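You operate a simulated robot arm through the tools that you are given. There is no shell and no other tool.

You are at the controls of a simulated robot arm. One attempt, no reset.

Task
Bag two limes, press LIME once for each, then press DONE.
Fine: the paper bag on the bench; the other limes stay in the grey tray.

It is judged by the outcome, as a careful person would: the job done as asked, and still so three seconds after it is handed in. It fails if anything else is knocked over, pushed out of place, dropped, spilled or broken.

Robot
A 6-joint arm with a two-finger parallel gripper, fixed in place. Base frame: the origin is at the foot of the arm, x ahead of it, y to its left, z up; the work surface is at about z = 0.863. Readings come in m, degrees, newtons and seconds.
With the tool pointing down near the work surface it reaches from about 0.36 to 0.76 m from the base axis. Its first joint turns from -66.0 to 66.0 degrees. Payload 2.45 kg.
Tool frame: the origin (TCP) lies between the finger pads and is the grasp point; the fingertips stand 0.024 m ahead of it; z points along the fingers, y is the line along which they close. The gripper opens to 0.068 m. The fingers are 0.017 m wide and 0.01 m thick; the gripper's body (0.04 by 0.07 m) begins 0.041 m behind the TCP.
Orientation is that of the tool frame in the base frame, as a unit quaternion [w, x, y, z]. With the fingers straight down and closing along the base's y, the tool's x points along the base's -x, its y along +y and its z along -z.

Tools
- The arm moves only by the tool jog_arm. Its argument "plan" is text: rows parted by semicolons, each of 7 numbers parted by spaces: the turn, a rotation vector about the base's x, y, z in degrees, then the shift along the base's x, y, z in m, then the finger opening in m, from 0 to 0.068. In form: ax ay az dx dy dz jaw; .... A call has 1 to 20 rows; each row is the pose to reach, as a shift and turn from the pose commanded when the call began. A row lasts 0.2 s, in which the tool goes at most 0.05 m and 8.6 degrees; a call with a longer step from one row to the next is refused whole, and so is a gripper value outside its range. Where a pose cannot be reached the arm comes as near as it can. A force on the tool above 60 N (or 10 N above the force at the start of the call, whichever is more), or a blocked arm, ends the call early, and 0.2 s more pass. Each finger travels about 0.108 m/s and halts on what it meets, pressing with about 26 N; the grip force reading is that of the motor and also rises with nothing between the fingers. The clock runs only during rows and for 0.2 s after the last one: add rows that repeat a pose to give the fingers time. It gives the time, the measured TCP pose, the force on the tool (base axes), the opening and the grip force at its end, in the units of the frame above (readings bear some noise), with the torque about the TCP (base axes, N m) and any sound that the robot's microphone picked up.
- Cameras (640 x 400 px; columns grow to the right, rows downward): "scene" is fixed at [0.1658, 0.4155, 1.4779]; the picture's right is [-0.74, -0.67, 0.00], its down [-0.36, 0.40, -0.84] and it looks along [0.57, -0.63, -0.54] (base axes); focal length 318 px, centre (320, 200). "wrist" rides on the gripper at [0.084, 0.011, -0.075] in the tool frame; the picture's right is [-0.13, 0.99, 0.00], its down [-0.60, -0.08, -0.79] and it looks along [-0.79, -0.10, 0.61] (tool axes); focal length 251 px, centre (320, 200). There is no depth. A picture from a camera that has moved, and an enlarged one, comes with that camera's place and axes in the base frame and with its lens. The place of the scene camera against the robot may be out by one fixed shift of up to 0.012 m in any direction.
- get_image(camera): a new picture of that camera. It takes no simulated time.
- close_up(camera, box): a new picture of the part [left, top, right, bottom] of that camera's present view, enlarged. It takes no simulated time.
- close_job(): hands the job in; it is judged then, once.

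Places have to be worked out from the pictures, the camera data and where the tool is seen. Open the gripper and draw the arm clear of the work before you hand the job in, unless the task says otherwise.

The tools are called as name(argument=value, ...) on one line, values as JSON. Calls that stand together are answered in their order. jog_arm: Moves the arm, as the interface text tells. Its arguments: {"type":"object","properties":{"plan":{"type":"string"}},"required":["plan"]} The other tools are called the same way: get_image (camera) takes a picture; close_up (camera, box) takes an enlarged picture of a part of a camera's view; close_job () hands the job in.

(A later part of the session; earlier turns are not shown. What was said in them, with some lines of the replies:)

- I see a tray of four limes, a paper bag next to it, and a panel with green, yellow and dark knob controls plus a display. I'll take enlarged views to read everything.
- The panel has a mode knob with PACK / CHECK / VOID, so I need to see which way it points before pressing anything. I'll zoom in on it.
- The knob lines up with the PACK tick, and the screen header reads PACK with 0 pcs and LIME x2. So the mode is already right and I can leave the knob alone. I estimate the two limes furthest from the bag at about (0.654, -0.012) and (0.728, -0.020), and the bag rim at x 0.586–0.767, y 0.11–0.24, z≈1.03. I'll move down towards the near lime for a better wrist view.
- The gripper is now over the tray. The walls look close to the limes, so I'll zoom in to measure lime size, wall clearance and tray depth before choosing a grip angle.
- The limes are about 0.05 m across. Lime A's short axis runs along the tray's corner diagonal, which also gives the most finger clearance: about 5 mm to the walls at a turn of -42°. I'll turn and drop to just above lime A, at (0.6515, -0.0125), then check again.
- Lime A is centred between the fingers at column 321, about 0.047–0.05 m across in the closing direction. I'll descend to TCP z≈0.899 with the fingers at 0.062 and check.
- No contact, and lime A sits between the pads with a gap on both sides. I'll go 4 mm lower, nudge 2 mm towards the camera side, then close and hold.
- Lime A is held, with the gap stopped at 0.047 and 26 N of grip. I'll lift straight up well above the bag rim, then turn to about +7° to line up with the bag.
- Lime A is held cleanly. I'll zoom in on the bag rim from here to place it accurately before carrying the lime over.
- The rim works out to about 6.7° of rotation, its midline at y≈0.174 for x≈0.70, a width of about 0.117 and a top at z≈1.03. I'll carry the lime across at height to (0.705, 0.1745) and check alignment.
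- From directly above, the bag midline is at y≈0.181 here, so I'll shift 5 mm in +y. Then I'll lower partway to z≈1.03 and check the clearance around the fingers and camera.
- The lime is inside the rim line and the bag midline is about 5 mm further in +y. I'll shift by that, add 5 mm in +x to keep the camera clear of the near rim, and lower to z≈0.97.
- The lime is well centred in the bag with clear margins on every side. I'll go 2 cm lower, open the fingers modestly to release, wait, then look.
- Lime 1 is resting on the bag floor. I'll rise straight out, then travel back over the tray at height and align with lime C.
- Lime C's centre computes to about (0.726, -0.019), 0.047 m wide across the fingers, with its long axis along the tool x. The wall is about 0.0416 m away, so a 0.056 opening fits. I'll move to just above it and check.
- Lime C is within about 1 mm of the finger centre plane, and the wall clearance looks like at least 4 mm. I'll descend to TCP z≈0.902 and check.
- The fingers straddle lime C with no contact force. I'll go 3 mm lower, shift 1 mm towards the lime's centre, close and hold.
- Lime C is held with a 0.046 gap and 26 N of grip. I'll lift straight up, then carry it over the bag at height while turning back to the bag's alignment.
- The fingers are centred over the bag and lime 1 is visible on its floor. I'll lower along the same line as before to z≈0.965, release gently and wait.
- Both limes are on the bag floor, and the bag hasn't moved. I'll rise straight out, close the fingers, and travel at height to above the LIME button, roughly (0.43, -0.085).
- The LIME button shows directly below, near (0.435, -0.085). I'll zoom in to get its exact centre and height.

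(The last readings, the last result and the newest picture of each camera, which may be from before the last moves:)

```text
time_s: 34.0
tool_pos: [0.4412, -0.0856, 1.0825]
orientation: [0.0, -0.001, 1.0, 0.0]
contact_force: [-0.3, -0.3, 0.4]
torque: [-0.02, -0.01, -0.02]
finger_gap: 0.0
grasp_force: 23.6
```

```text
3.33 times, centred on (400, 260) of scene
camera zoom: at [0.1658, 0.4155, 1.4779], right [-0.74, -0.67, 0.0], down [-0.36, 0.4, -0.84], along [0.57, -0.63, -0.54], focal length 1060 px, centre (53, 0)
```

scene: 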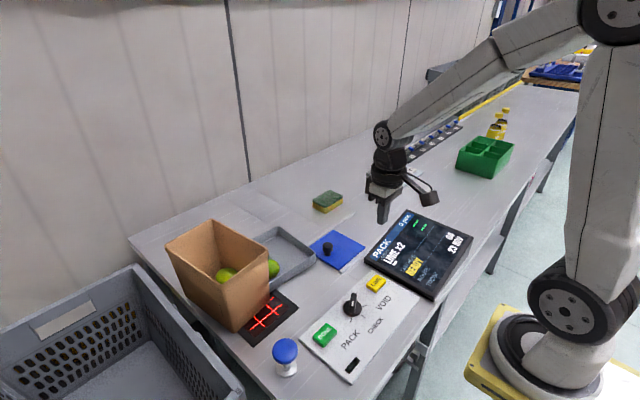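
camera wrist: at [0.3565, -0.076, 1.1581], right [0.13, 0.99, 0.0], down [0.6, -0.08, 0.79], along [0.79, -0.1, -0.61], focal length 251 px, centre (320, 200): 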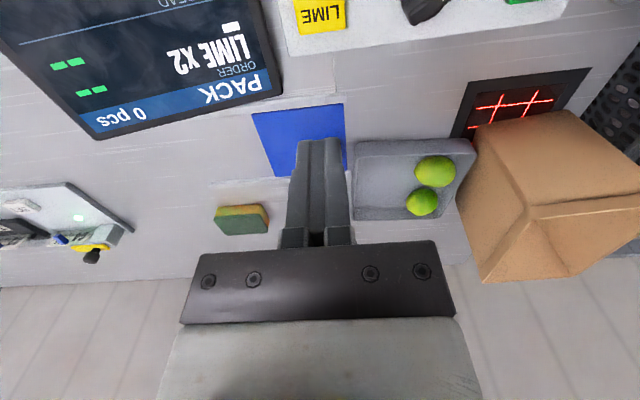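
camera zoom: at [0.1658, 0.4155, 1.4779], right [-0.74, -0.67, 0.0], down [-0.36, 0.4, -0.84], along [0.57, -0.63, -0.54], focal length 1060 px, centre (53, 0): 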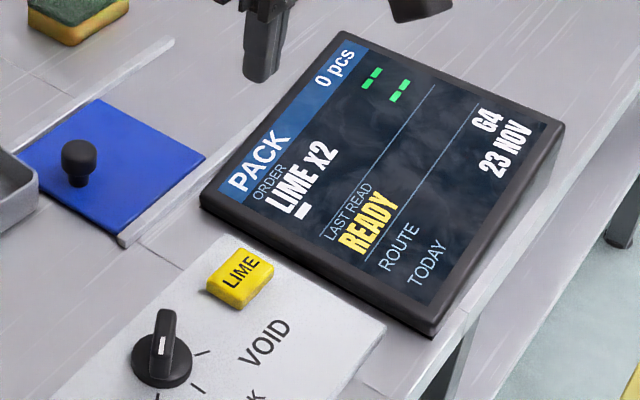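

The button centre is at about (0.436, -0.085) with its top at z≈0.885. I'll lower so the closed fingertips hover about 2 cm above it and verify.

jog_arm(plan="0 0 0 -0.004 0 -0.03 0; 0 0 0 -0.004 0 -0.06 0; 0 0 0 -0.004 0 -0.09 0; 0 0 0 -0.004 0 -0.12 0; 0 0 0 -0.004 0 -0.14 0; 0 0 0 -0.004 0 -0.152 0; 0 0 0 -0.004 0 -0.152 0")

get_image(camera="wrist")

close_up(camera="scene", box=[320, 230, 440, 330])

```text
time_s: 35.6
tool_pos: [0.4347, -0.0874, 0.9317]
orientation: [0.0, 0.0, 1.0, 0.0]
contact_force: [-0.4, -0.1, 0.4]
torque: [-0.02, -0.02, -0.01]
finger_gap: 0.0001
grasp_force: 23.3
```

```text
taken
camera wrist: at [0.35, -0.0775, 1.008], right [0.13, 0.99, 0.0], down [0.6, -0.08, 0.79], along [0.79, -0.1, -0.61], focal length 251 px, centre (320, 200)
```

wrist: 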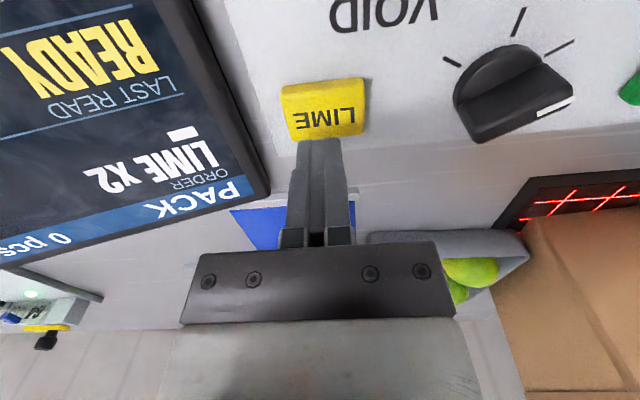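

```text
4.00 times, centred on (380, 280) of scene
camera zoom: at [0.1658, 0.4155, 1.4779], right [-0.74, -0.67, 0.0], down [-0.36, 0.4, -0.84], along [0.57, -0.63, -0.54], focal length 1272 px, centre (80, -120)
```

zoom: 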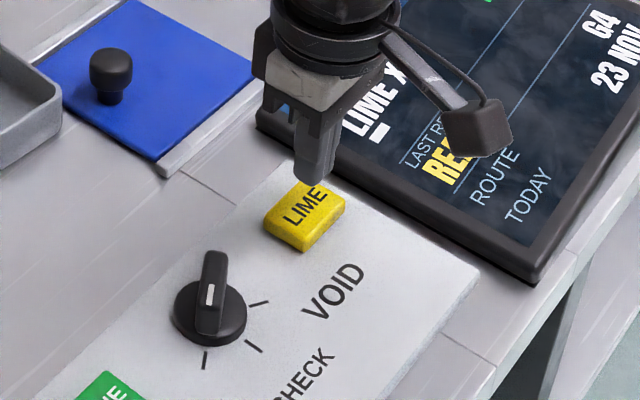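

The tip is centred over the LIME button to within about 2 mm. I'll shift 2 mm in +y and lower slowly to first contact, watching the force and listening for a click.

jog_arm(plan="0 0 0 0 0.002 -0.008 0; 0 0 0 0 0.002 -0.015 0; 0 0 0 0 0.002 -0.02 0; 0 0 0 0 0.002 -0.023 0; 0 0 0 0 0.002 -0.025 0")

close_up(camera="scene", box=[330, 200, 480, 320])

```text
time_s: 36.8
tool_pos: [0.4358, -0.0825, 0.908]
orientation: [0.0, 0.0, 1.0, 0.0]
contact_force: [-0.1, -0.1, -0.1]
torque: [0.03, -0.01, -0.02]
finger_gap: 0.0
grasp_force: 23.3
```

```text
3.33 times, centred on (405, 260) of scene
camera zoom: at [0.1658, 0.4155, 1.4779], right [-0.74, -0.67, 0.0], down [-0.36, 0.4, -0.84], along [0.57, -0.63, -0.54], focal length 1060 px, centre (37, 0)
```

zoom: 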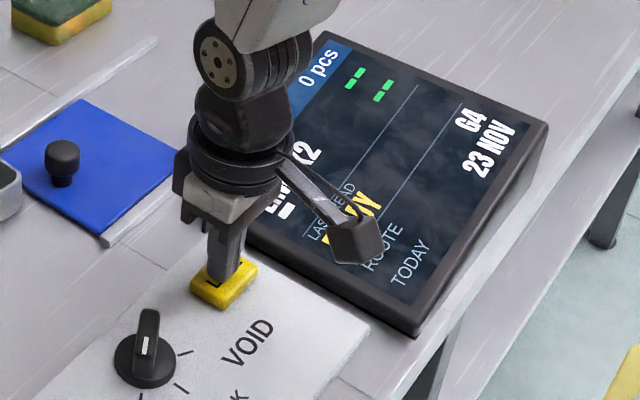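

There's no contact yet, and the pcs counter is visible from the scene camera. I'll continue down in 1–1.5 mm steps.

jog_arm(plan="0 0 0 0 0 -0.0015 0; 0 0 0 0 0 -0.003 0; 0 0 0 0 0 -0.0045 0")

close_up(camera="scene", box=[330, 200, 480, 320])

```text
time_s: 37.6
tool_pos: [0.436, -0.0823, 0.9029]
orientation: [-0.001, 0.0, 1.0, 0.0]
contact_force: [-1.1, 0.3, 2.6]
torque: [-0.01, 0.02, 0.0]
finger_gap: 0.0
grasp_force: 23.2
heard: click
```

```text
3.33 times, centred on (405, 260) of scene
camera zoom: at [0.1658, 0.4156, 1.4779], right [-0.74, -0.67, 0.0], down [-0.36, 0.4, -0.84], along [0.57, -0.63, -0.54], focal length 1060 px, centre (37, 0)
```

zoom: 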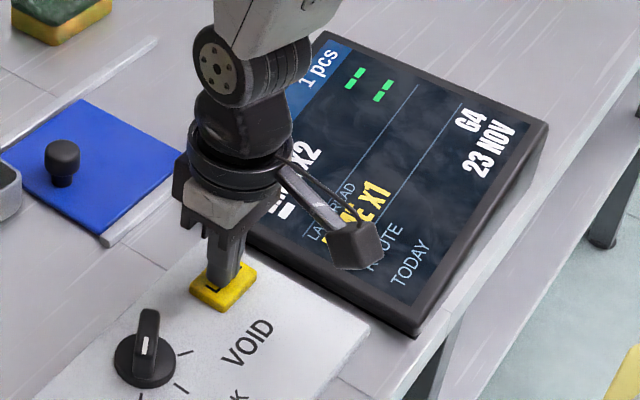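

A click was heard and the screen now shows 1 pcs with LIME X1. I'll lift 2.5 cm cleanly off the button and re-read the display before the second press.

jog_arm(plan="0 0 0 0 0 0.008 0; 0 0 0 0 0 0.018 0; 0 0 0 0 0 0.025 0; 0 0 0 0 0 0.025 0")

close_up(camera="scene", box=[330, 200, 480, 320])

get_image(camera="wrist")

```text
time_s: 38.6
tool_pos: [0.4351, -0.0827, 0.9287]
orientation: [0.0, 0.0, 1.0, 0.0]
contact_force: [-0.9, -1.0, 0.5]
torque: [0.04, 0.0, -0.04]
finger_gap: 0.0001
grasp_force: 23.5
```

```text
3.33 times, centred on (405, 260) of scene
camera zoom: at [0.1658, 0.4155, 1.4779], right [-0.74, -0.67, 0.0], down [-0.36, 0.4, -0.84], along [0.57, -0.63, -0.54], focal length 1060 px, centre (37, 0)
```

zoom: 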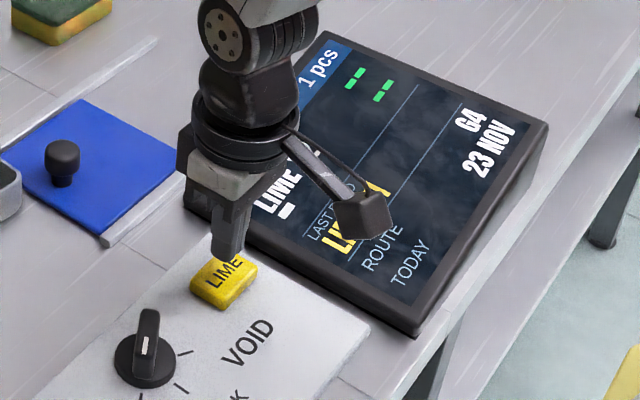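

```text
taken
camera wrist: at [0.3502, -0.0735, 1.0036], right [0.13, 0.99, 0.0], down [0.6, -0.08, 0.79], along [0.79, -0.1, -0.61], focal length 251 px, centre (320, 200)
```

wrist: 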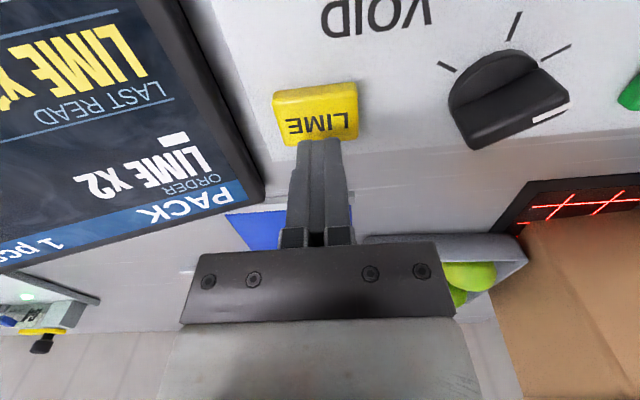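

The count holds at 1 pcs and the button is released. I'll make the second press to the same depth and lift straight off in one motion.

jog_arm(plan="0 0 0 0 0 -0.01 0; 0 0 0 0 0 -0.018 0; 0 0 0 0 0 -0.0215 0; 0 0 0 0 0 -0.0235 0; 0 0 0 0 0 -0.025 0; 0 0 0 0 0 -0.025 0")

close_up(camera="scene", box=[330, 200, 480, 320])

```text
time_s: 40.0
tool_pos: [0.4372, -0.0826, 0.9029]
orientation: [0.0, 0.0, 1.0, 0.0]
contact_force: [-1.2, 1.5, 2.7]
torque: [0.02, 0.0, 0.01]
finger_gap: 0.0
grasp_force: 23.9
heard: click
```

```text
3.33 times, centred on (405, 260) of scene
camera zoom: at [0.1658, 0.4156, 1.4779], right [-0.74, -0.67, 0.0], down [-0.36, 0.4, -0.84], along [0.57, -0.63, -0.54], focal length 1060 px, centre (37, 0)
```

zoom: 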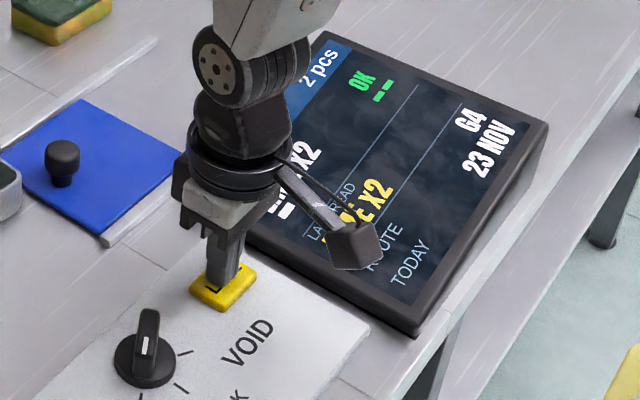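

The screen reads 2 pcs with OK. I'll lift well clear of the knob and move over to the DONE button, at about (0.434, 0.104).

jog_arm(plan="0 0 0 0 0 0.008 0; 0 0 0 0 0 0.03 0; 0 0 0 0 0 0.06 0; 0 0 0 0 0 0.09 0; 0 0 0 0 0 0.12 0; 0 0 0 0 0 0.14 0; 0 0 0 0 0.03 0.14 0; 0 0 0 0 0.065 0.14 0; 0 0 0 0 0.1 0.14 0; 0 0 0 0 0.135 0.14 0; 0 0 0 0 0.165 0.14 0; 0 0 0 0 0.185 0.14 0; 0 0 0 0 0.185 0.14 0")

get_image(camera="wrist")

get_image(camera="scene")

close_up(camera="scene", box=[360, 200, 480, 300])

```text
time_s: 42.8
tool_pos: [0.4393, 0.1036, 1.0433]
orientation: [0.0, -0.001, 1.0, 0.0]
contact_force: [1.3, 0.3, -0.5]
torque: [0.02, 0.0, 0.01]
finger_gap: 0.0
grasp_force: 23.5
```

```text
taken
camera wrist: at [0.3548, 0.1135, 1.1197], right [0.13, 0.99, 0.0], down [0.6, -0.08, 0.79], along [0.79, -0.1, -0.61], focal length 251 px, centre (320, 200)
```

wrist: 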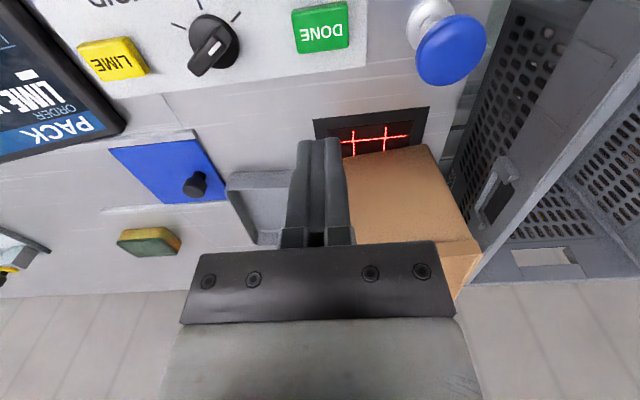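

```text
taken
```

scene: 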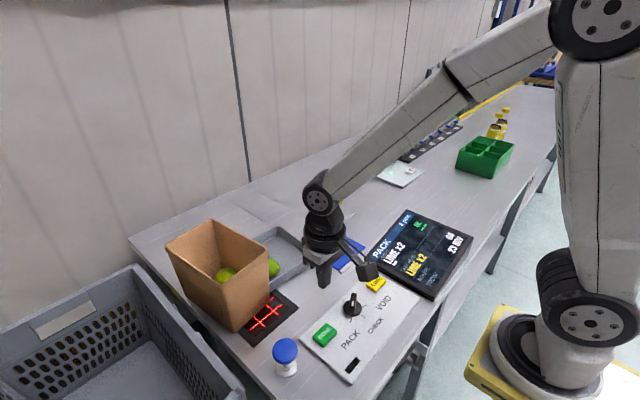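

```text
4.00 times, centred on (420, 250) of scene
camera zoom: at [0.1658, 0.4156, 1.4779], right [-0.74, -0.67, 0.0], down [-0.36, 0.4, -0.84], along [0.57, -0.63, -0.54], focal length 1272 px, centre (-80, 0)
```

zoom: 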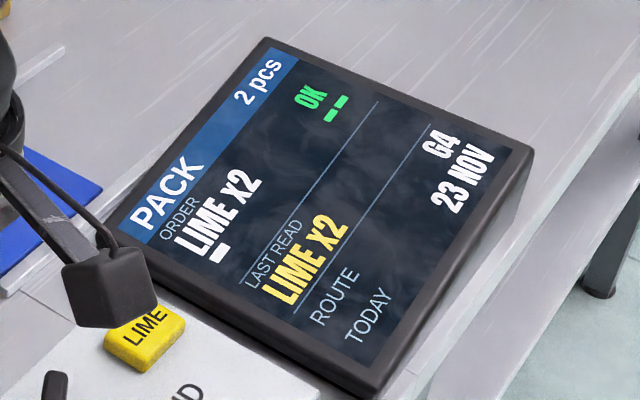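

The order line shows OK at 2 pcs, so it's time for DONE. That button is at about (0.4365, 0.1055), with the blue-capped item well clear to its left. I'll lower to about 2 cm above it and verify.

jog_arm(plan="0 0 0 -0.001 0.002 -0.03 0; 0 0 0 -0.001 0.002 -0.06 0; 0 0 0 -0.001 0.002 -0.09 0; 0 0 0 -0.001 0.002 -0.11 0; 0 0 0 -0.001 0.002 -0.11 0")

get_image(camera="wrist")

close_up(camera="scene", box=[260, 240, 400, 380])

```text
time_s: 44.0
tool_pos: [0.438, 0.1028, 0.9339]
orientation: [0.0, 0.001, 1.0, 0.0]
contact_force: [-0.5, 0.0, -0.3]
torque: [-0.04, 0.04, -0.03]
finger_gap: 0.0003
grasp_force: 23.4
```

```text
taken
camera wrist: at [0.3533, 0.1133, 1.0103], right [0.13, 0.99, 0.0], down [0.6, -0.08, 0.79], along [0.79, -0.1, -0.61], focal length 251 px, centre (320, 200)
```

wrist: 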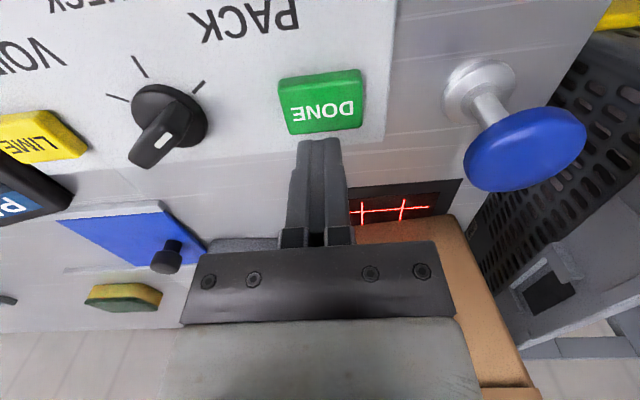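

```text
2.86 times, centred on (330, 310) of scene
camera zoom: at [0.1658, 0.4155, 1.4779], right [-0.74, -0.67, 0.0], down [-0.36, 0.4, -0.84], along [0.57, -0.63, -0.54], focal length 908 px, centre (291, -114)
```

zoom: 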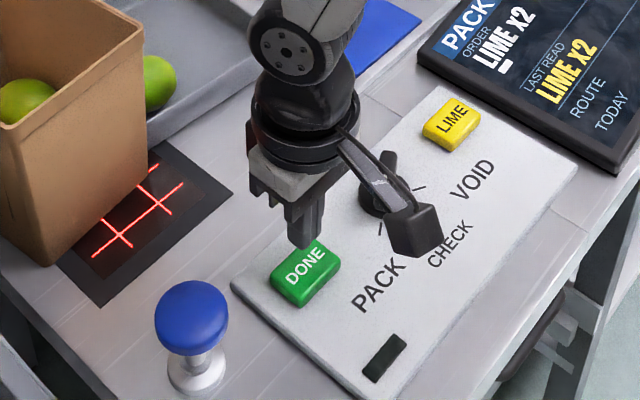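

The DONE button is centred in the closing plane. I'll shift 3 mm in -x and press slowly to the same depth as LIME.

jog_arm(plan="0 0 0 -0.003 0 -0.01 0; 0 0 0 -0.003 0 -0.018 0; 0 0 0 -0.003 0 -0.024 0; 0 0 0 -0.003 0 -0.0265 0; 0 0 0 -0.003 0 -0.0285 0; 0 0 0 -0.003 0 -0.03 0; 0 0 0 -0.003 0 -0.03 0")

close_up(camera="scene", box=[290, 200, 480, 370])

```text
time_s: 45.6
tool_pos: [0.4312, 0.1033, 0.9034]
orientation: [0.0, -0.001, 1.0, 0.0]
contact_force: [1.5, -1.0, 2.1]
torque: [0.0, -0.04, -0.02]
finger_gap: 0.0
grasp_force: 23.2
heard: click
```

```text
2.35 times, centred on (385, 285) of scene
camera zoom: at [0.1658, 0.4155, 1.4779], right [-0.74, -0.67, 0.0], down [-0.36, 0.4, -0.84], along [0.57, -0.63, -0.54], focal length 748 px, centre (167, 0)
```

zoom: 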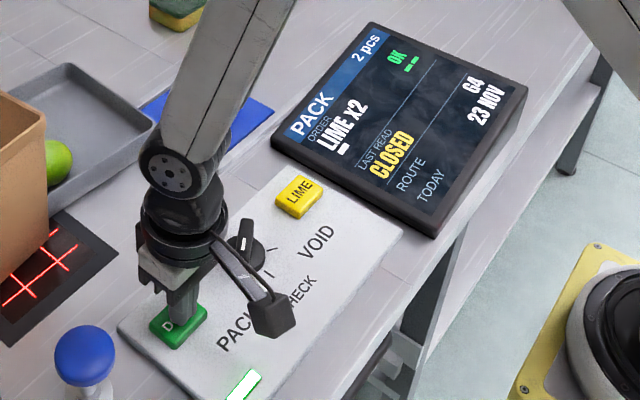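

A click was heard, the screen shows CLOSED with 2 pcs, and the panel light is green. I'll lift off, open the gripper and draw the arm up and clear.

jog_arm(plan="0 0 0 0 0 0.008 0; 0 0 0 0 0 0.03 0; 0 0 0 0 0 0.06 0; 0 0 0 0 0 0.1 0; 0 0 0 0 0 0.14 0; 0 0 0 0 -0.02 0.18 0.02; 0 0 0 0.01 -0.05 0.21 0.04; 0 0 0 0.02 -0.085 0.24 0.06; 0 0 0 0.03 -0.12 0.27 0.064; 0 0 0 0.04 -0.155 0.3 0.064; 0 0 0 0.05 -0.19 0.33 0.064; 0 0 0 0.055 -0.21 0.36 0.064; 0 0 0 0.055 -0.21 0.36 0.064; 0 0 0 0.055 -0.21 0.36 0.064")

get_image(camera="scene")

get_image(camera="wrist")

close_up(camera="scene", box=[150, 200, 350, 390])

close_up(camera="scene", box=[290, 200, 480, 390])

```text
time_s: 48.6
tool_pos: [0.4874, -0.1051, 1.2628]
orientation: [0.0, -0.001, 1.0, 0.001]
contact_force: [-0.6, 1.1, -0.2]
torque: [0.0, 0.01, -0.02]
finger_gap: 0.0641
grasp_force: 0.1
```

```text
taken
```

scene: 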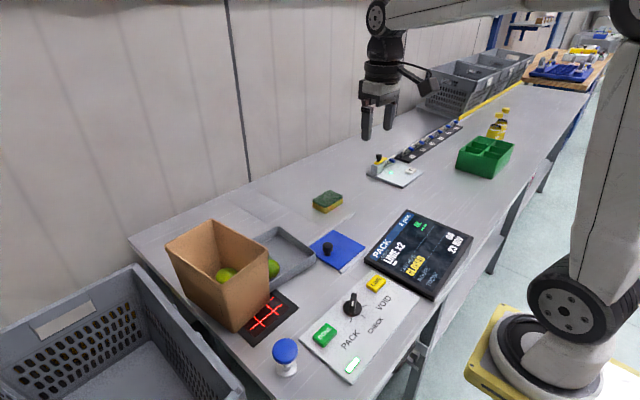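

```text
taken
camera wrist: at [0.4027, -0.0951, 1.3393], right [0.13, 0.99, 0.0], down [0.6, -0.08, 0.79], along [0.79, -0.1, -0.61], focal length 251 px, centre (320, 200)
```

wrist: 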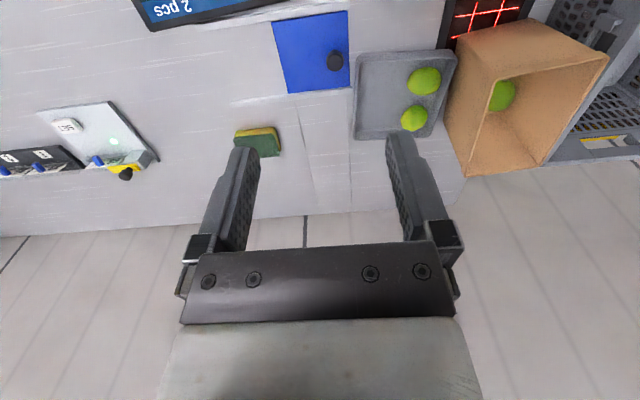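

```text
2.11 times, centred on (250, 295) of scene
camera zoom: at [0.1658, 0.4155, 1.4779], right [-0.74, -0.67, 0.0], down [-0.36, 0.4, -0.84], along [0.57, -0.63, -0.54], focal length 669 px, centre (467, 0)
```

zoom: 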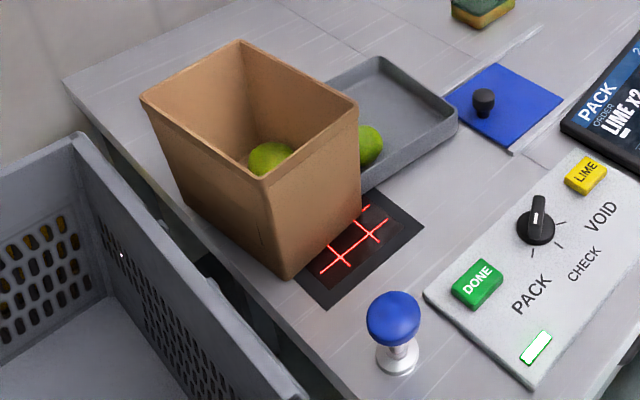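

```text
2.11 times, centred on (385, 295) of scene
camera zoom: at [0.1658, 0.4155, 1.4779], right [-0.74, -0.67, 0.0], down [-0.36, 0.4, -0.84], along [0.57, -0.63, -0.54], focal length 669 px, centre (183, 0)
```

zoom: 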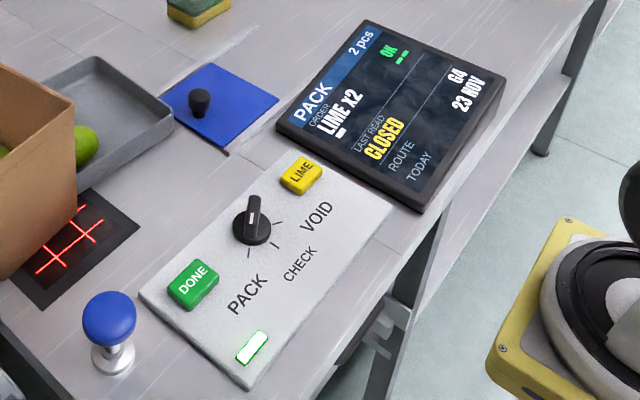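

The bag holds two limes and the other two are still in the tray. The screen reads CLOSED, 2 pcs, OK with a green light, and nothing else has moved. The gripper is open and clear, so I'm handing the job in.

close_job()

```text
The job is handed in.
```

The job is done and handed in: two limes are in the paper bag, LIME was pressed twice and DONE once.

- **Limes:** I took the two limes furthest from the bag. The other two are still in the grey tray.
- **Buttons:** Each press gave one click. The counter went from 1 to 2 pcs, the LIME x2 line showed OK, and after DONE the screen read CLOSED with a green light on the panel.
- **Surroundings:** The mode knob was already on PACK, so I left it alone. In the last pictures the bag and everything else were where they started.

The gripper was open and the arm clear of the bench when I handed in.
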